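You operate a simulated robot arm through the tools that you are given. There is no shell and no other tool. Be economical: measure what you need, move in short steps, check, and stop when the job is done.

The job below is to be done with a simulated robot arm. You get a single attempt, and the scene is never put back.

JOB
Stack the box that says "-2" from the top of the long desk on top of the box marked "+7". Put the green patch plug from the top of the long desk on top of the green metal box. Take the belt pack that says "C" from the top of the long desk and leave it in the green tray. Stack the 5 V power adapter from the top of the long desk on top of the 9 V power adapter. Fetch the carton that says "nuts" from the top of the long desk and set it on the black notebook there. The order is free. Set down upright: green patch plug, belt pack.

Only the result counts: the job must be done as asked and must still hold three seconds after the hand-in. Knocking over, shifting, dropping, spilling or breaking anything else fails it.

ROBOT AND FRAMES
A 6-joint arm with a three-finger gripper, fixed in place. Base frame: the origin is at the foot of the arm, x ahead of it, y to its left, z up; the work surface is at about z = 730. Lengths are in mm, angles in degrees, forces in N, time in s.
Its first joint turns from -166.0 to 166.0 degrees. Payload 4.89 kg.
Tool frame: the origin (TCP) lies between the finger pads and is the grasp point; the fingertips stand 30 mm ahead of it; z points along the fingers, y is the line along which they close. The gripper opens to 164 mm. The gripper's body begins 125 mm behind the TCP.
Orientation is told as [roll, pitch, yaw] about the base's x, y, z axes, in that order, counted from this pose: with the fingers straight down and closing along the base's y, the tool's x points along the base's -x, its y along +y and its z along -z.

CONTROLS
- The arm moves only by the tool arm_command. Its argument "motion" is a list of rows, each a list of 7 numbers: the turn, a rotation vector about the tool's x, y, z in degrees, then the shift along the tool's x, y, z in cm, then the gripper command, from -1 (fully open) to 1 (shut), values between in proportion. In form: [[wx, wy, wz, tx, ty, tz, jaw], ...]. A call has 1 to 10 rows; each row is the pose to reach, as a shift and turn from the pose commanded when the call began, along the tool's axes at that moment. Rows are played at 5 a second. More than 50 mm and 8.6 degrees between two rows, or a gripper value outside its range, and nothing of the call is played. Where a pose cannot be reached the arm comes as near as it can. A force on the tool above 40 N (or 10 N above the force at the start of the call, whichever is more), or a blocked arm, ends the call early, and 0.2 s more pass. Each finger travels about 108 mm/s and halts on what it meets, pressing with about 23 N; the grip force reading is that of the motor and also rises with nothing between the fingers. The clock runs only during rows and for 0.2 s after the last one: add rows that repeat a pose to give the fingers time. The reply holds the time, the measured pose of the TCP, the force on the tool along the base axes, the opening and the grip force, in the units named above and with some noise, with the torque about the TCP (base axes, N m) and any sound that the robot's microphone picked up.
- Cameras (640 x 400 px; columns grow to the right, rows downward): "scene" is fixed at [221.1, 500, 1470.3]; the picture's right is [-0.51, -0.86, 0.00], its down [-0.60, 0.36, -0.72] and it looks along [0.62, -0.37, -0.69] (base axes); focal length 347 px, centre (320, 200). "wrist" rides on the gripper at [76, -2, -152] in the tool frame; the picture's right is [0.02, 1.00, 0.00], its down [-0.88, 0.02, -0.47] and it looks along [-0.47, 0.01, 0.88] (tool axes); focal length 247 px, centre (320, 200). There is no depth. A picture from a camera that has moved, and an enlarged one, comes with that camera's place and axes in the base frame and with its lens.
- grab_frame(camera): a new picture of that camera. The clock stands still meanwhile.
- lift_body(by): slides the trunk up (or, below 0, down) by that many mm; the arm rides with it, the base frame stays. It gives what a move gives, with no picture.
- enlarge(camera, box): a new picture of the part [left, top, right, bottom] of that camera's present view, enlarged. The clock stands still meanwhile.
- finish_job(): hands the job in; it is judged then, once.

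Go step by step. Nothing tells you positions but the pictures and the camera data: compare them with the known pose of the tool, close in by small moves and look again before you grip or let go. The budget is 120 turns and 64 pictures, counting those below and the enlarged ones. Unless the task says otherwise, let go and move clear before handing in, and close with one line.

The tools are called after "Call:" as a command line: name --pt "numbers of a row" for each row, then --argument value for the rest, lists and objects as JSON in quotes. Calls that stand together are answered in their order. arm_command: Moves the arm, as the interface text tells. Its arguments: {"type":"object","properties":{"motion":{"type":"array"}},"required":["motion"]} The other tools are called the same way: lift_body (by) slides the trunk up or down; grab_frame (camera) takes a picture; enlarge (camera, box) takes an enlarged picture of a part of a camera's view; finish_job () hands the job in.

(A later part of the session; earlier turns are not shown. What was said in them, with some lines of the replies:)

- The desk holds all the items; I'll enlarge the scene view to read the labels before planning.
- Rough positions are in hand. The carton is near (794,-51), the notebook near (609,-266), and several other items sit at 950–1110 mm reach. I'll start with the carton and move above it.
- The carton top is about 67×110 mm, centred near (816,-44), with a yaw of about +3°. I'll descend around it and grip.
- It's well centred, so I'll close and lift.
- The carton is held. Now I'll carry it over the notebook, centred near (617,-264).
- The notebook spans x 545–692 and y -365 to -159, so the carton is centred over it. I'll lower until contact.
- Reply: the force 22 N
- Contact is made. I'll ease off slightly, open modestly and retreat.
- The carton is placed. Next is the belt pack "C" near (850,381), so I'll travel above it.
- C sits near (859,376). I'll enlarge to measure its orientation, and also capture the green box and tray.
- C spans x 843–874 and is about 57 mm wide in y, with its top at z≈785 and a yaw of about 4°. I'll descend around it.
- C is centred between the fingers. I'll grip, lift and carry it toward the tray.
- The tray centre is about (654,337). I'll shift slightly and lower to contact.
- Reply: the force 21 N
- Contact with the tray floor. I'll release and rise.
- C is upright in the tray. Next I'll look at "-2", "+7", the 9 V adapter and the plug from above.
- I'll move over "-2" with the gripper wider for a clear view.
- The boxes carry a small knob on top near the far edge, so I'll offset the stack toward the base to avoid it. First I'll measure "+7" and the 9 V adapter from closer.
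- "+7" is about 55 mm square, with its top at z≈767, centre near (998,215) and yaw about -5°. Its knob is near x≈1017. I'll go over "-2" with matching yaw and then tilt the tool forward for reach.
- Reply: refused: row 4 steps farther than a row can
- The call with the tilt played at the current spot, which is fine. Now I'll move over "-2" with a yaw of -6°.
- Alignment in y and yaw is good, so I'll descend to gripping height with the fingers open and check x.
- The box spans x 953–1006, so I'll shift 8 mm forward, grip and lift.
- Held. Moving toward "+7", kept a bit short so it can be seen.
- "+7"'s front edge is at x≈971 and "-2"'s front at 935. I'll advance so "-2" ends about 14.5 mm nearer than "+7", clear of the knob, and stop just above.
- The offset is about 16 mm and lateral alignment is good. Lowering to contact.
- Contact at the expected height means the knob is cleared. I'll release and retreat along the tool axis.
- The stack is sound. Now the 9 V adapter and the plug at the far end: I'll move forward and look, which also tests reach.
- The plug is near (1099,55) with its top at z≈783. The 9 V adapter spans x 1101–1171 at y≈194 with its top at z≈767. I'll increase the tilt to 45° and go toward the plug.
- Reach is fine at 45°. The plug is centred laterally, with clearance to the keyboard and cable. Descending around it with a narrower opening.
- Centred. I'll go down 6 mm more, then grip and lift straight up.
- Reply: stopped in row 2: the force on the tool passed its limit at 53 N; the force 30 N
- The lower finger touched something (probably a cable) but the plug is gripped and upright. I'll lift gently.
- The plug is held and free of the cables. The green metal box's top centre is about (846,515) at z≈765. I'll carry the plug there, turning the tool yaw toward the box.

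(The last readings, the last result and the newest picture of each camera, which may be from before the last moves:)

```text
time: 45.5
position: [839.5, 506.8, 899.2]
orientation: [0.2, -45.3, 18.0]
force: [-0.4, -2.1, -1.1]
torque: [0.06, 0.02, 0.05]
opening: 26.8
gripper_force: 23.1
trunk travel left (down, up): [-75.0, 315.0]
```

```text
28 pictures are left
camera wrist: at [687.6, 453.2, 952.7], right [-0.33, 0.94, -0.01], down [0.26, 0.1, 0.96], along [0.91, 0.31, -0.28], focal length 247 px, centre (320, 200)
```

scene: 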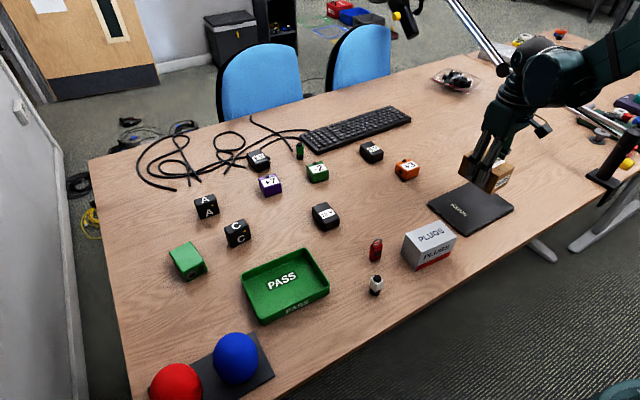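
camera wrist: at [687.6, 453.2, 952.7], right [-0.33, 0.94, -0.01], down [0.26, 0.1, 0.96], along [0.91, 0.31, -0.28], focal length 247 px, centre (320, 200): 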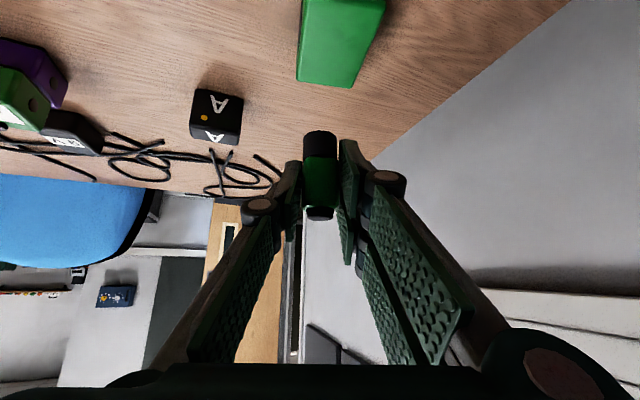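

Both views agree: the box top centre is ≈(846,515) at z≈765. Moving over it and down to just above.

Call:
arm_command --pt "0 0 0 0.5 0.58 1.7 1" --pt "0 0 0 2 0.58 3.2 1" --pt "0 0 0 3.5 0.58 4.7 1" --pt "0 0 0 4.62 0.58 5.85 1" --pt "0 0 0 4.62 0.58 5.85 1"

Call:
enlarge --camera "scene" --box '[130, 200, 258, 280]'

Call:
enlarge --camera "wrist" --box '[220, 60, 420, 260]'

```text
time: 46.7
position: [847.0, 515.8, 823.7]
orientation: [0.2, -45.2, 18.1]
force: [0.4, -0.3, -0.7]
torque: [0.04, 0.04, 0.0]
opening: 27.1
gripper_force: 23.5
trunk travel left (down, up): [-75.0, 315.0]
```

```text
5.00 times, centred on (194, 240) of scene
camera zoom: at [221.1, 500.0, 1470.3], right [-0.51, -0.86, 0.0], down [-0.6, 0.36, -0.72], along [0.62, -0.37, -0.69], focal length 1735 px, centre (950, 0)
```

zoom: 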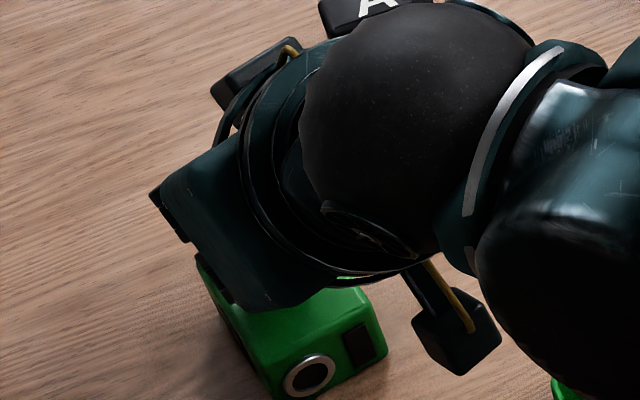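

```text
2.00 times, centred on (320, 160) of wrist
camera zoom: at [692.9, 462.3, 878.0], right [-0.33, 0.94, -0.01], down [0.26, 0.1, 0.96], along [0.91, 0.31, -0.28], focal length 494 px, centre (320, 280)
```

zoom: 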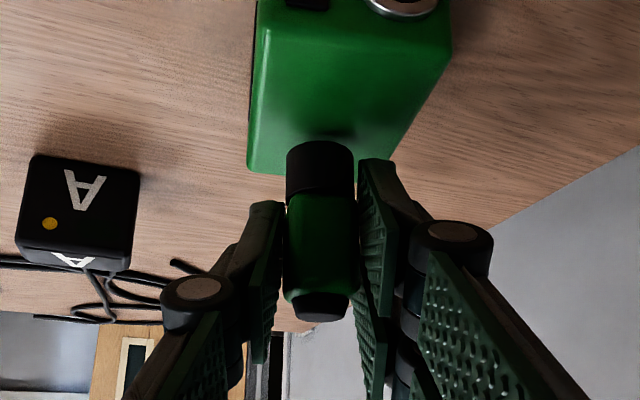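

The plug is about centred over the top face. Lowering in fine steps to contact.

Call:
arm_command --pt "0 0 0 0.6 0 0.6 1" --pt "0 0 0 0.9 0 0.9 1" --pt "0 0 0 1.0 0 1.0 1" --pt "0 0 0 1.1 0 1.1 1" --pt "0 0 0 1.2 0 1.2 1" --pt "0 0 0 1.3 0 1.3 1" --pt "0 0 0 1.4 0 1.4 1"

```text
time: 47.3
position: [846.4, 516.2, 814.9]
orientation: [0.2, -45.6, 18.1]
force: [-7.9, -4.1, 30.4]
torque: [0.19, 0.48, 0.14]
opening: 26.9
gripper_force: 22.8
trunk travel left (down, up): [-75.0, 315.0]
stopped in row 3: the force on the tool passed its limit at 47 N (the readings are from after the stop); the commanded pose is now the measured one
```

Call:
arm_command --pt "0 0.2 0 -0.04 0 -0.04 1" --pt "0 0.3 0 -0.07 0 -0.07 1" --pt "0 0.3 0 -0.07 0 -0.07 1"

Call:
enlarge --camera "wrist" --box '[240, 80, 400, 240]'

```text
time: 48.1
position: [846.0, 516.2, 815.6]
orientation: [0.3, -45.3, 18.2]
force: [4.4, 0.8, 30.9]
torque: [0.45, 0.0, -0.03]
opening: 26.9
gripper_force: 23.2
trunk travel left (down, up): [-75.0, 315.0]
```

```text
2.50 times, centred on (320, 160) of wrist
camera zoom: at [692.9, 462.7, 869.4], right [-0.33, 0.94, -0.01], down [0.26, 0.1, 0.96], along [0.91, 0.31, -0.28], focal length 617 px, centre (320, 300)
```

zoom: 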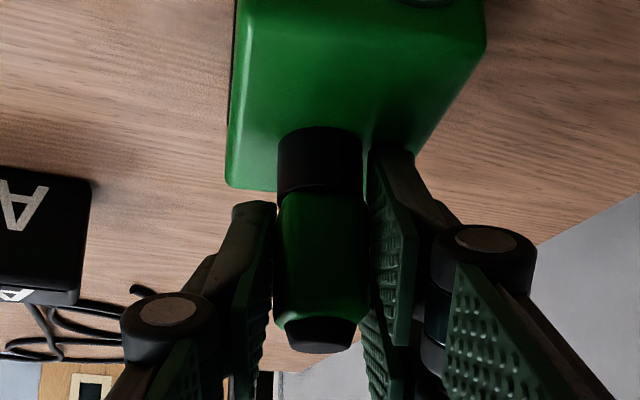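

Call:
arm_command --pt "0 0 0 -0.05 0 -0.05 1" --pt "0 0 0 -0.1 0 -0.1 1" --pt "0 0 0 -0.1 0 -0.1 1"

```text
time: 48.9
position: [846.3, 516.6, 815.9]
orientation: [0.2, -45.2, 18.1]
force: [-4.1, 1.5, 6.9]
torque: [0.15, 0.23, 0.08]
opening: 26.9
gripper_force: 23.1
trunk travel left (down, up): [-75.0, 315.0]
```

Light contact now. Releasing, and watching before withdrawing.

Call:
arm_command --pt "0 0 0 0 0 0 0.6" --pt "0 0 0 0 0 0 0.4" --pt "0 0 0 0 0 0 0.3" --pt "0 0 0 0 0 0 0.3"

Call:
enlarge --camera "wrist" --box '[240, 80, 400, 240]'

```text
time: 49.9
position: [847.0, 515.4, 817.1]
orientation: [0.2, -45.3, 18.0]
force: [0.4, -0.1, 3.4]
torque: [0.06, 0.06, 0.02]
opening: 57.1
gripper_force: 0.0
trunk travel left (down, up): [-75.0, 315.0]
```

```text
2.50 times, centred on (320, 160) of wrist
camera zoom: at [693.6, 462.8, 870.0], right [-0.33, 0.94, -0.01], down [0.27, 0.1, 0.96], along [0.91, 0.31, -0.29], focal length 617 px, centre (320, 300)
```

zoom: 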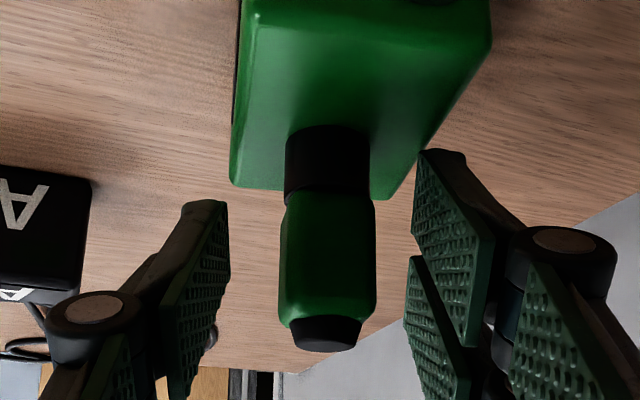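

The plug stands upright. Withdrawing along the tool axis.

Call:
arm_command --pt "0 0 0 0 0 -2 0.3" --pt "0 0 0 0 0 -5 0.3" --pt "0 0 0 0 0 -9.5 0.3" --pt "0 0 0 0 0 -14 0" --pt "0 0 0 0 0 -16 -0.3"

Call:
grab_frame --camera "scene"

```text
time: 51.1
position: [738.4, 480.4, 929.3]
orientation: [0.3, -45.2, 18.1]
force: [1.6, 1.5, -0.7]
torque: [-0.06, 0.03, 0.0]
opening: 106.7
gripper_force: 0.1
trunk travel left (down, up): [-75.0, 315.0]
```

```text
23 pictures are left
```

scene: 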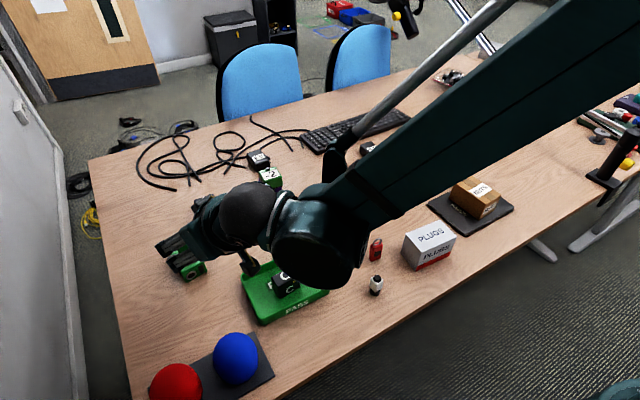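

Rising first, then travelling back across to the 5 V adapter.

Call:
arm_command --pt "0 0 0 -2.1 0 -2.1 -0.3" --pt "4.2 0 4.2 -4.2 0 -4.2 -0.3" --pt "8.5 0 8.5 -4.9 0 -4.9 -0.3" --pt "12.7 0 12.7 -4.9 0 -4.9 -0.3"

Call:
arm_command --pt "0 1.5 0 -0.5 -4.6 0.5 -0.3" --pt "0 3 0 -1 -9.2 1 -0.3" --pt "0 4.5 0 -1.5 -13.8 1.5 -0.3" --pt "0 6 0 -2 -18.4 2 -0.3" --pt "0 7.5 0 -2.5 -23 2.5 -0.3" --pt "0 9 0 -3 -27.6 3 -0.3" --pt "0 10.5 0 -3.5 -32.2 3.5 -0.3" --pt "0 12 0 -4 -36.8 4 -0.3" --pt "0 13.5 0 -4.5 -41.4 4.5 -0.3" --pt "0 15 0 -5 -46 5 -0.3"

```text
time: 52.1
position: [738.6, 479.8, 998.8]
orientation: [0.4, -45.2, -0.1]
force: [0.8, -0.2, 0.3]
torque: [0.11, 0.06, 0.09]
opening: 106.8
gripper_force: 0.1
trunk travel left (down, up): [-75.0, 315.0]
```

```text
time: 54.3
position: [811.9, 18.9, 997.4]
orientation: [0.2, -30.1, 0.2]
force: [0.0, 1.8, 0.3]
torque: [-0.19, -0.03, -0.09]
opening: 106.6
gripper_force: 0.1
trunk travel left (down, up): [-75.0, 315.0]
```

Call:
arm_command --pt "0 0 0 -0.85 -3.7 2 -0.3" --pt "0 0 0 -1.7 -7.4 4 -0.3" --pt "0 0 0 -2.6 -11 6.1 -0.3" --pt "0 0 0 -3.4 -14.7 8.2 -0.5" --pt "0 0 0 -4.27 -18.4 10.2 -0.5" --pt "0 0 0 -4.27 -18.4 10.2 -0.5"

Call:
enlarge --camera "scene" --box '[150, 180, 342, 300]'

Call:
enlarge --camera "wrist" --box '[200, 80, 440, 240]'

```text
time: 55.7
position: [902.2, -164.1, 928.1]
orientation: [0.1, -30.1, 0.2]
force: [-0.2, 0.5, -0.2]
torque: [-0.11, -0.02, -0.03]
opening: 122.9
gripper_force: 0.0
trunk travel left (down, up): [-75.0, 315.0]
```

```text
3.33 times, centred on (246, 240) of scene
camera zoom: at [221.1, 500.0, 1470.3], right [-0.51, -0.86, 0.0], down [-0.6, 0.36, -0.72], along [0.62, -0.37, -0.69], focal length 1156 px, centre (567, 67)
```

zoom: 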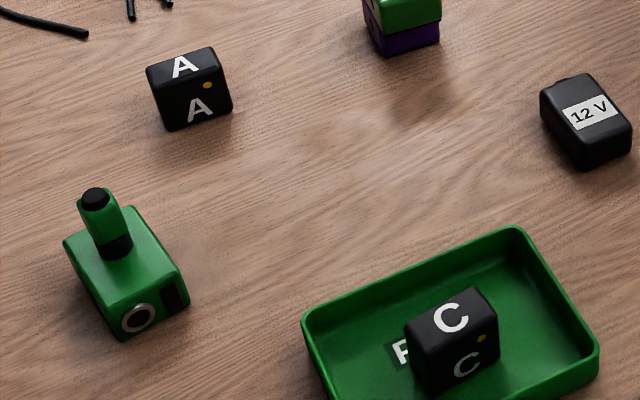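

```text
2.50 times, centred on (320, 160) of wrist
camera zoom: at [760.3, -167.0, 1022.9], right [-0.02, 1.0, -0.01], down [0.52, 0.02, 0.85], along [0.85, 0.02, -0.52], focal length 617 px, centre (320, 300)
```

zoom: 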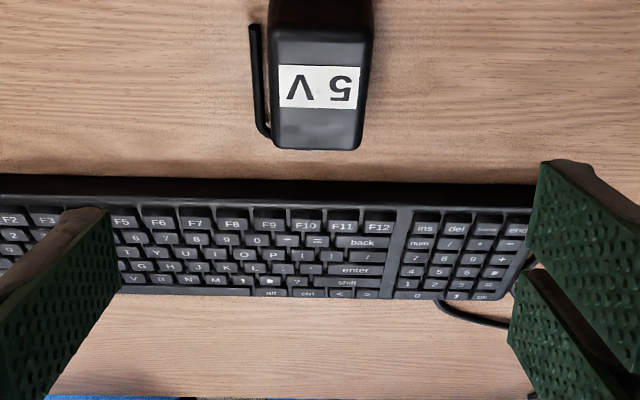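

The plug and belt pack both stand well. The 5 V adapter, about x 941–1014 at y≈-164, has a cord folded along its -y side. I'll look closer to judge the cord's height.

Call:
arm_command --pt "0 0 0 0 0 3.3 -0.5" --pt "0 0 0 0.5 0 6.6 -0.5" --pt "0 0 0 2.4 0 9.8 -0.5" --pt "0 0 0 2.4 0 9.8 -0.5"

Call:
enlarge --camera "wrist" --box '[220, 50, 420, 180]'

```text
time: 56.7
position: [929.6, -161.5, 832.8]
orientation: [0.2, -30.0, 0.1]
force: [-0.2, -0.2, 0.3]
torque: [0.02, 0.02, 0.01]
opening: 122.8
gripper_force: 0.1
trunk travel left (down, up): [-75.0, 315.0]
```

```text
3.08 times, centred on (320, 115) of wrist
camera zoom: at [787.2, -164.6, 927.1], right [-0.02, 1.0, -0.01], down [0.52, 0.02, 0.85], along [0.85, 0.02, -0.52], focal length 760 px, centre (320, 462)
```

zoom: 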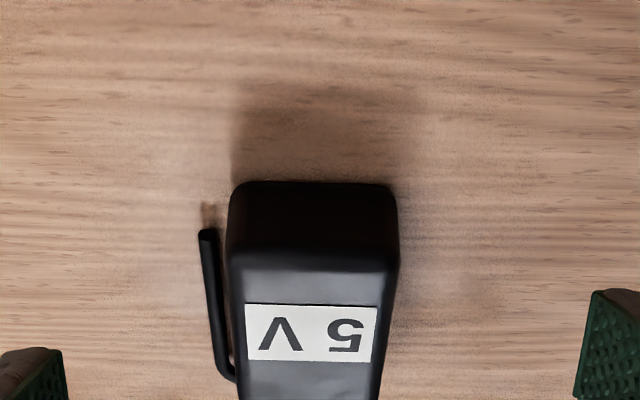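

The cord lies low (top z≈742), so I'll grip with fingertips above it, at a 45° tilt for the later reach.

Call:
arm_command --pt "0 -7.5 0 0 0 0 -0.3" --pt "0 -15 0 0 0 0 -0.1" --pt "0 -15 0 0 0 0 -0.1"

Call:
arm_command --pt "0 0 0 -2.4 -0.25 2.4 -0.1" --pt "0 0 0 0.2 -0.25 5.0 -0.1" --pt "0 0 0 1.5 -0.25 6.3 -0.1" --pt "0 0 0 1.5 -0.25 6.3 -0.1"

Call:
enlarge --camera "wrist" --box '[200, 110, 440, 270]'

```text
time: 57.5
position: [930.0, -161.6, 833.0]
orientation: [0.3, -45.2, 0.1]
force: [-1.0, 0.7, 0.6]
torque: [0.0, 0.04, -0.02]
opening: 90.3
gripper_force: 0.1
trunk travel left (down, up): [-75.0, 315.0]
```

```text
time: 58.5
position: [962.1, -166.3, 777.1]
orientation: [0.3, -45.1, 0.1]
force: [-0.9, 0.1, -0.1]
torque: [0.01, -0.04, -0.01]
opening: 90.3
gripper_force: 0.0
trunk travel left (down, up): [-75.0, 315.0]
```

```text
2.50 times, centred on (320, 190) of wrist
camera zoom: at [800.8, -169.7, 831.6], right [-0.02, 1.0, -0.01], down [0.29, 0.02, 0.96], along [0.96, 0.02, -0.29], focal length 617 px, centre (320, 225)
```

zoom: 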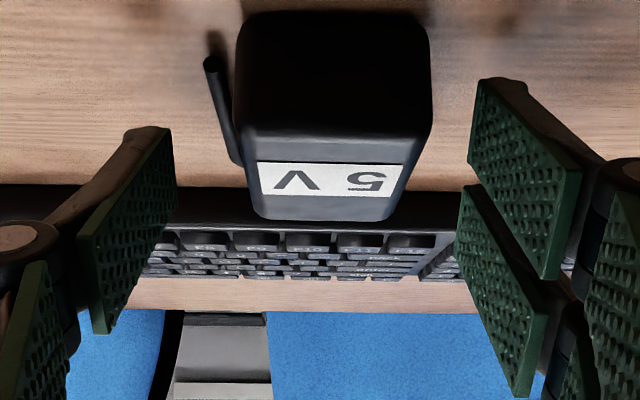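

Nearly centred (3 mm to the side). I'll correct and close, without lifting yet.

Call:
arm_command --pt "0 0 0 0 0.3 0 -0.1" --pt "0 0 0 0 0.3 0 0.3" --pt "0 0 0 0 0.3 0 1" --pt "0 0 0 0 0.3 0 1" --pt "0 0 0 0 0.3 0 1"

Call:
enlarge --camera "wrist" --box '[200, 110, 440, 270]'

```text
time: 59.7
position: [963.2, -164.7, 777.0]
orientation: [0.4, -45.1, 0.1]
force: [0.7, -0.9, 1.1]
torque: [0.07, -0.2, 0.0]
opening: 51.5
gripper_force: 23.5
trunk travel left (down, up): [-75.0, 315.0]
```

```text
2.50 times, centred on (320, 190) of wrist
camera zoom: at [800.8, -166.2, 831.7], right [-0.02, 1.0, -0.01], down [0.29, 0.02, 0.96], along [0.96, 0.02, -0.29], focal length 617 px, centre (320, 225)
```

zoom: 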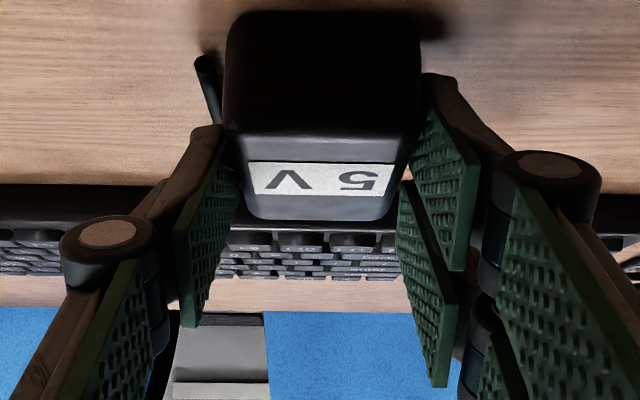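

Gripped at 51.5 mm, which matches the body width. Lifting straight up.

Call:
arm_command --pt "0 0 0 -0.4 0 -0.4 1" --pt "0 0 0 -1.5 0 -1.5 1" --pt "0 0 0 -3.5 0 -3.5 1" --pt "0 0 0 -6 0 -6 1" --pt "0 0 0 -8.5 0 -8.5 1" --pt "0 0 0 -8.5 0 -8.5 1"

Call:
grab_frame --camera "wrist"

```text
time: 61.1
position: [963.8, -165.1, 897.9]
orientation: [0.4, -45.1, 0.1]
force: [-0.5, -0.3, -1.1]
torque: [0.03, 0.03, 0.02]
opening: 51.6
gripper_force: 22.8
trunk travel left (down, up): [-75.0, 315.0]
```

```text
17 pictures are left
camera wrist: at [801.8, -166.8, 952.1], right [-0.02, 1.0, -0.01], down [0.29, 0.02, 0.96], along [0.96, 0.02, -0.29], focal length 247 px, centre (320, 200)
```

wrist: 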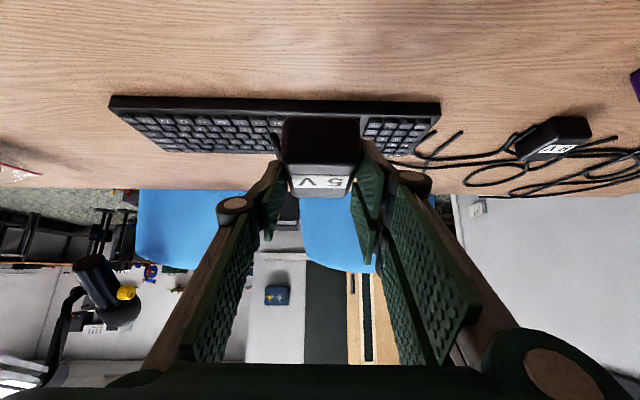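

Held level. Carrying over toward the 9 V adapter at safe height.

Call:
arm_command --pt "0 0 0 -1 4.5 1 1" --pt "0 0 0 -2 9 2 1" --pt "0 0 0 -3 13.5 3 1" --pt "0 0 0 -4 18 4 1" --pt "0 0 0 -5 22.5 5 1" --pt "0 0 0 -6 27 6 1" --pt "0 0 0 -7 31.5 7 1" --pt "0 0 0 -8.2 35.7 8.2 1" --pt "0 0 0 -8.2 35.7 8.2 1"

Call:
grab_frame --camera "wrist"

```text
time: 63.1
position: [1075.2, 195.9, 900.7]
orientation: [0.3, -45.1, 0.1]
force: [-0.7, -1.1, -2.0]
torque: [0.08, 0.03, 0.04]
opening: 51.7
gripper_force: 22.8
trunk travel left (down, up): [-75.0, 315.0]
```

```text
16 pictures are left
camera wrist: at [914.8, 192.2, 954.7], right [-0.02, 1.0, -0.01], down [0.29, 0.02, 0.96], along [0.96, 0.02, -0.29], focal length 247 px, centre (320, 200)
```

wrist: 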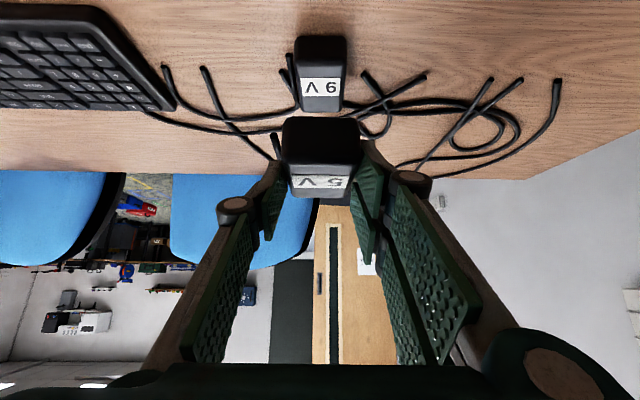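

Call:
enlarge --camera "wrist" --box '[240, 20, 400, 200]'

```text
2.22 times, centred on (320, 110) of wrist
camera zoom: at [914.8, 192.2, 954.7], right [-0.02, 1.0, -0.01], down [0.29, 0.02, 0.96], along [0.96, 0.02, -0.29], focal length 549 px, centre (320, 400)
```

zoom: 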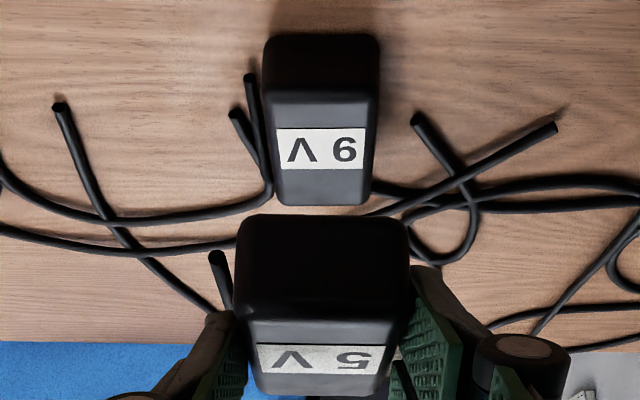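

The 5 V adapter is laterally aligned with the 9 V and needs about 39 mm forward. I'll go forward, then down to just above.

Call:
arm_command --pt "0 0 0 -1.4 0 1.4 1" --pt "0 0 0 -2.76 0 2.76 1" --pt "0 0 0 -0.3 0 5.2 1" --pt "0 0 0 2.1 0 7.6 1" --pt "0 0 0 2.1 0 7.6 1"

Call:
enlarge --camera "wrist" --box '[240, 60, 400, 220]'

Call:
enlarge --camera "scene" --box '[220, 110, 330, 190]'

```text
time: 64.3
position: [1115.0, 195.4, 830.1]
orientation: [0.3, -45.1, 0.1]
force: [-0.3, 0.3, -0.5]
torque: [0.01, 0.06, -0.02]
opening: 51.7
gripper_force: 23.1
trunk travel left (down, up): [-75.0, 315.0]
```

```text
2.50 times, centred on (320, 140) of wrist
camera zoom: at [953.4, 192.0, 884.8], right [-0.02, 1.0, -0.01], down [0.29, 0.02, 0.96], along [0.96, 0.02, -0.29], focal length 617 px, centre (320, 350)
```

zoom: 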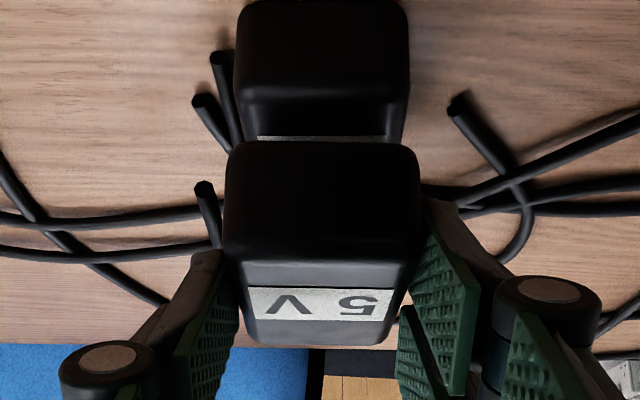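

```text
5.00 times, centred on (275, 150) of scene
camera zoom: at [221.1, 500.0, 1470.3], right [-0.51, -0.86, 0.0], down [-0.6, 0.36, -0.72], along [0.62, -0.37, -0.69], focal length 1735 px, centre (545, 450)
```

zoom: 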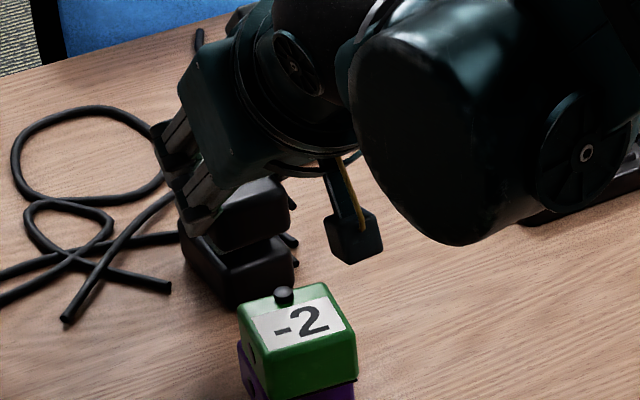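

Aligned within about 5 mm. Lowering gently to contact.

Call:
arm_command --pt "0 0 0 0.5 0 0.5 1" --pt "0 0 0 0.8 0 0.8 1" --pt "0 0 0 0.95 0 0.95 1" --pt "0 0 0 1.05 0 1.05 1" --pt "0 0 0 1.12 0 1.12 1" --pt "0 0 0 1.19 0 1.19 1"

```text
time: 65.7
position: [1115.7, 195.1, 813.2]
orientation: [0.2, -45.2, 0.2]
force: [0.2, 0.7, 2.6]
torque: [0.11, -0.13, -0.02]
opening: 51.7
gripper_force: 23.5
trunk travel left (down, up): [-75.0, 315.0]
```

Call:
arm_command --pt "0 0 0 0.06 0 0.06 1" --pt "0 0 0 0.1 0 0.1 1"

```text
time: 66.3
position: [1116.4, 194.9, 813.2]
orientation: [0.3, -45.2, 0.1]
force: [4.3, -1.0, 16.3]
torque: [0.1, -0.58, -0.01]
opening: 51.8
gripper_force: 23.2
trunk travel left (down, up): [-75.0, 315.0]
```

Contact made. I'll ease off a little and open.

Call:
arm_command --pt "0 0 0 -0.06 0 -0.06 1" --pt "0 0 0 -0.06 0 -0.06 0.3" --pt "0 0 0 -0.06 0 -0.06 0.1" --pt "0 0 0 -0.06 0 -0.06 0.0" --pt "0 0 0 -0.06 0 -0.06 0.0"

Call:
enlarge --camera "wrist" --box '[240, 60, 400, 220]'

```text
time: 67.5
position: [1115.8, 195.0, 813.6]
orientation: [0.3, -44.9, 0.2]
force: [-1.1, -0.1, 0.8]
torque: [0.01, -0.02, 0.01]
opening: 81.8
gripper_force: 0.0
trunk travel left (down, up): [-75.0, 315.0]
```

```text
2.50 times, centred on (320, 140) of wrist
camera zoom: at [954.5, 192.7, 867.4], right [-0.02, 1.0, -0.01], down [0.29, 0.02, 0.96], along [0.96, 0.02, -0.29], focal length 617 px, centre (320, 350)
```

zoom: 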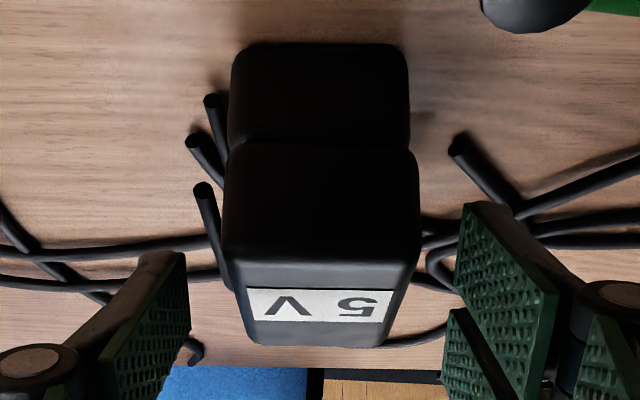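

The stack is resting flat. Withdrawing straight up, then back.

Call:
arm_command --pt "0 0 0 -1.5 0 -1.5 0" --pt "0 0 0 -4.5 0 -4.5 0" --pt "0 0 0 -7.5 0 -7.5 0" --pt "0 0 0 -8.5 0 -11 0" --pt "0 0 0 -8.5 0 -15.5 0" --pt "0 0 0 -8.5 0 -20 0" --pt "0 0 0 -8.5 -3 -23 0"

Call:
arm_command --pt "0 0 0 1 -4.5 -1 0" --pt "0 0 0 2 -9 -2 0" --pt "0 0 0 3 -13.5 -3 0" --pt "0 0 0 4 -18 -4 0" --pt "0 0 0 5 -22.5 -5 0" --pt "0 0 0 6 -27 -6 0" --pt "0 0 0 6 -27 -6 0"

Call:
grab_frame --camera "scene"

Call:
enlarge --camera "scene" --box '[220, 120, 330, 200]'

```text
time: 69.1
position: [1015.0, 165.0, 1034.9]
orientation: [0.3, -45.1, 0.1]
force: [1.5, 1.6, -1.2]
torque: [-0.1, 0.04, -0.1]
opening: 82.1
gripper_force: 0.0
trunk travel left (down, up): [-75.0, 315.0]
```

```text
time: 70.7
position: [930.0, -103.8, 1033.7]
orientation: [0.3, -45.1, 0.0]
force: [-0.2, -0.3, 0.0]
torque: [-0.11, 0.01, -0.11]
opening: 82.0
gripper_force: 0.1
trunk travel left (down, up): [-75.0, 315.0]
```

```text
11 pictures are left
```

scene: 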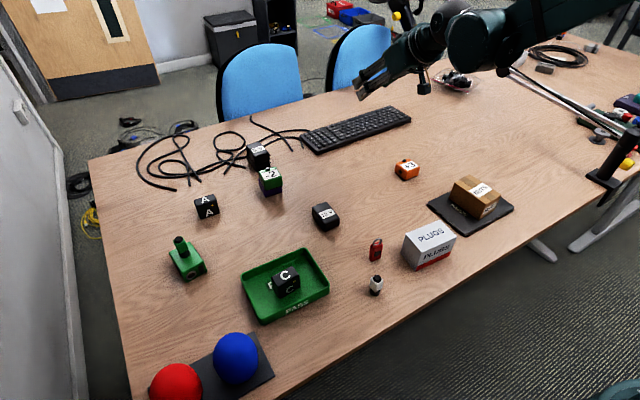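

```text
5.00 times, centred on (275, 160) of scene
camera zoom: at [221.1, 500.0, 1470.3], right [-0.51, -0.86, 0.0], down [-0.6, 0.36, -0.72], along [0.62, -0.37, -0.69], focal length 1735 px, centre (545, 400)
```

zoom: 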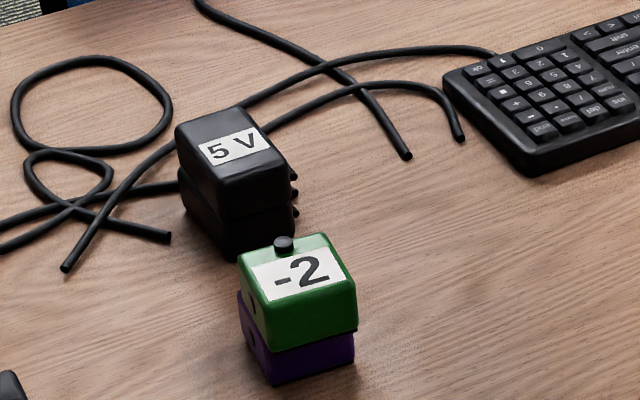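

All five placements look right: both stacks are stable, the plug and belt pack are upright, the carton is on the notebook, and the arm is clear. Handing in.

Call:
finish_job

```text
The job is handed in.
```

The job is handed in with all five items placed as asked; "-2" sits about 16 mm off-centre on "+7" to clear the knob on top of it.
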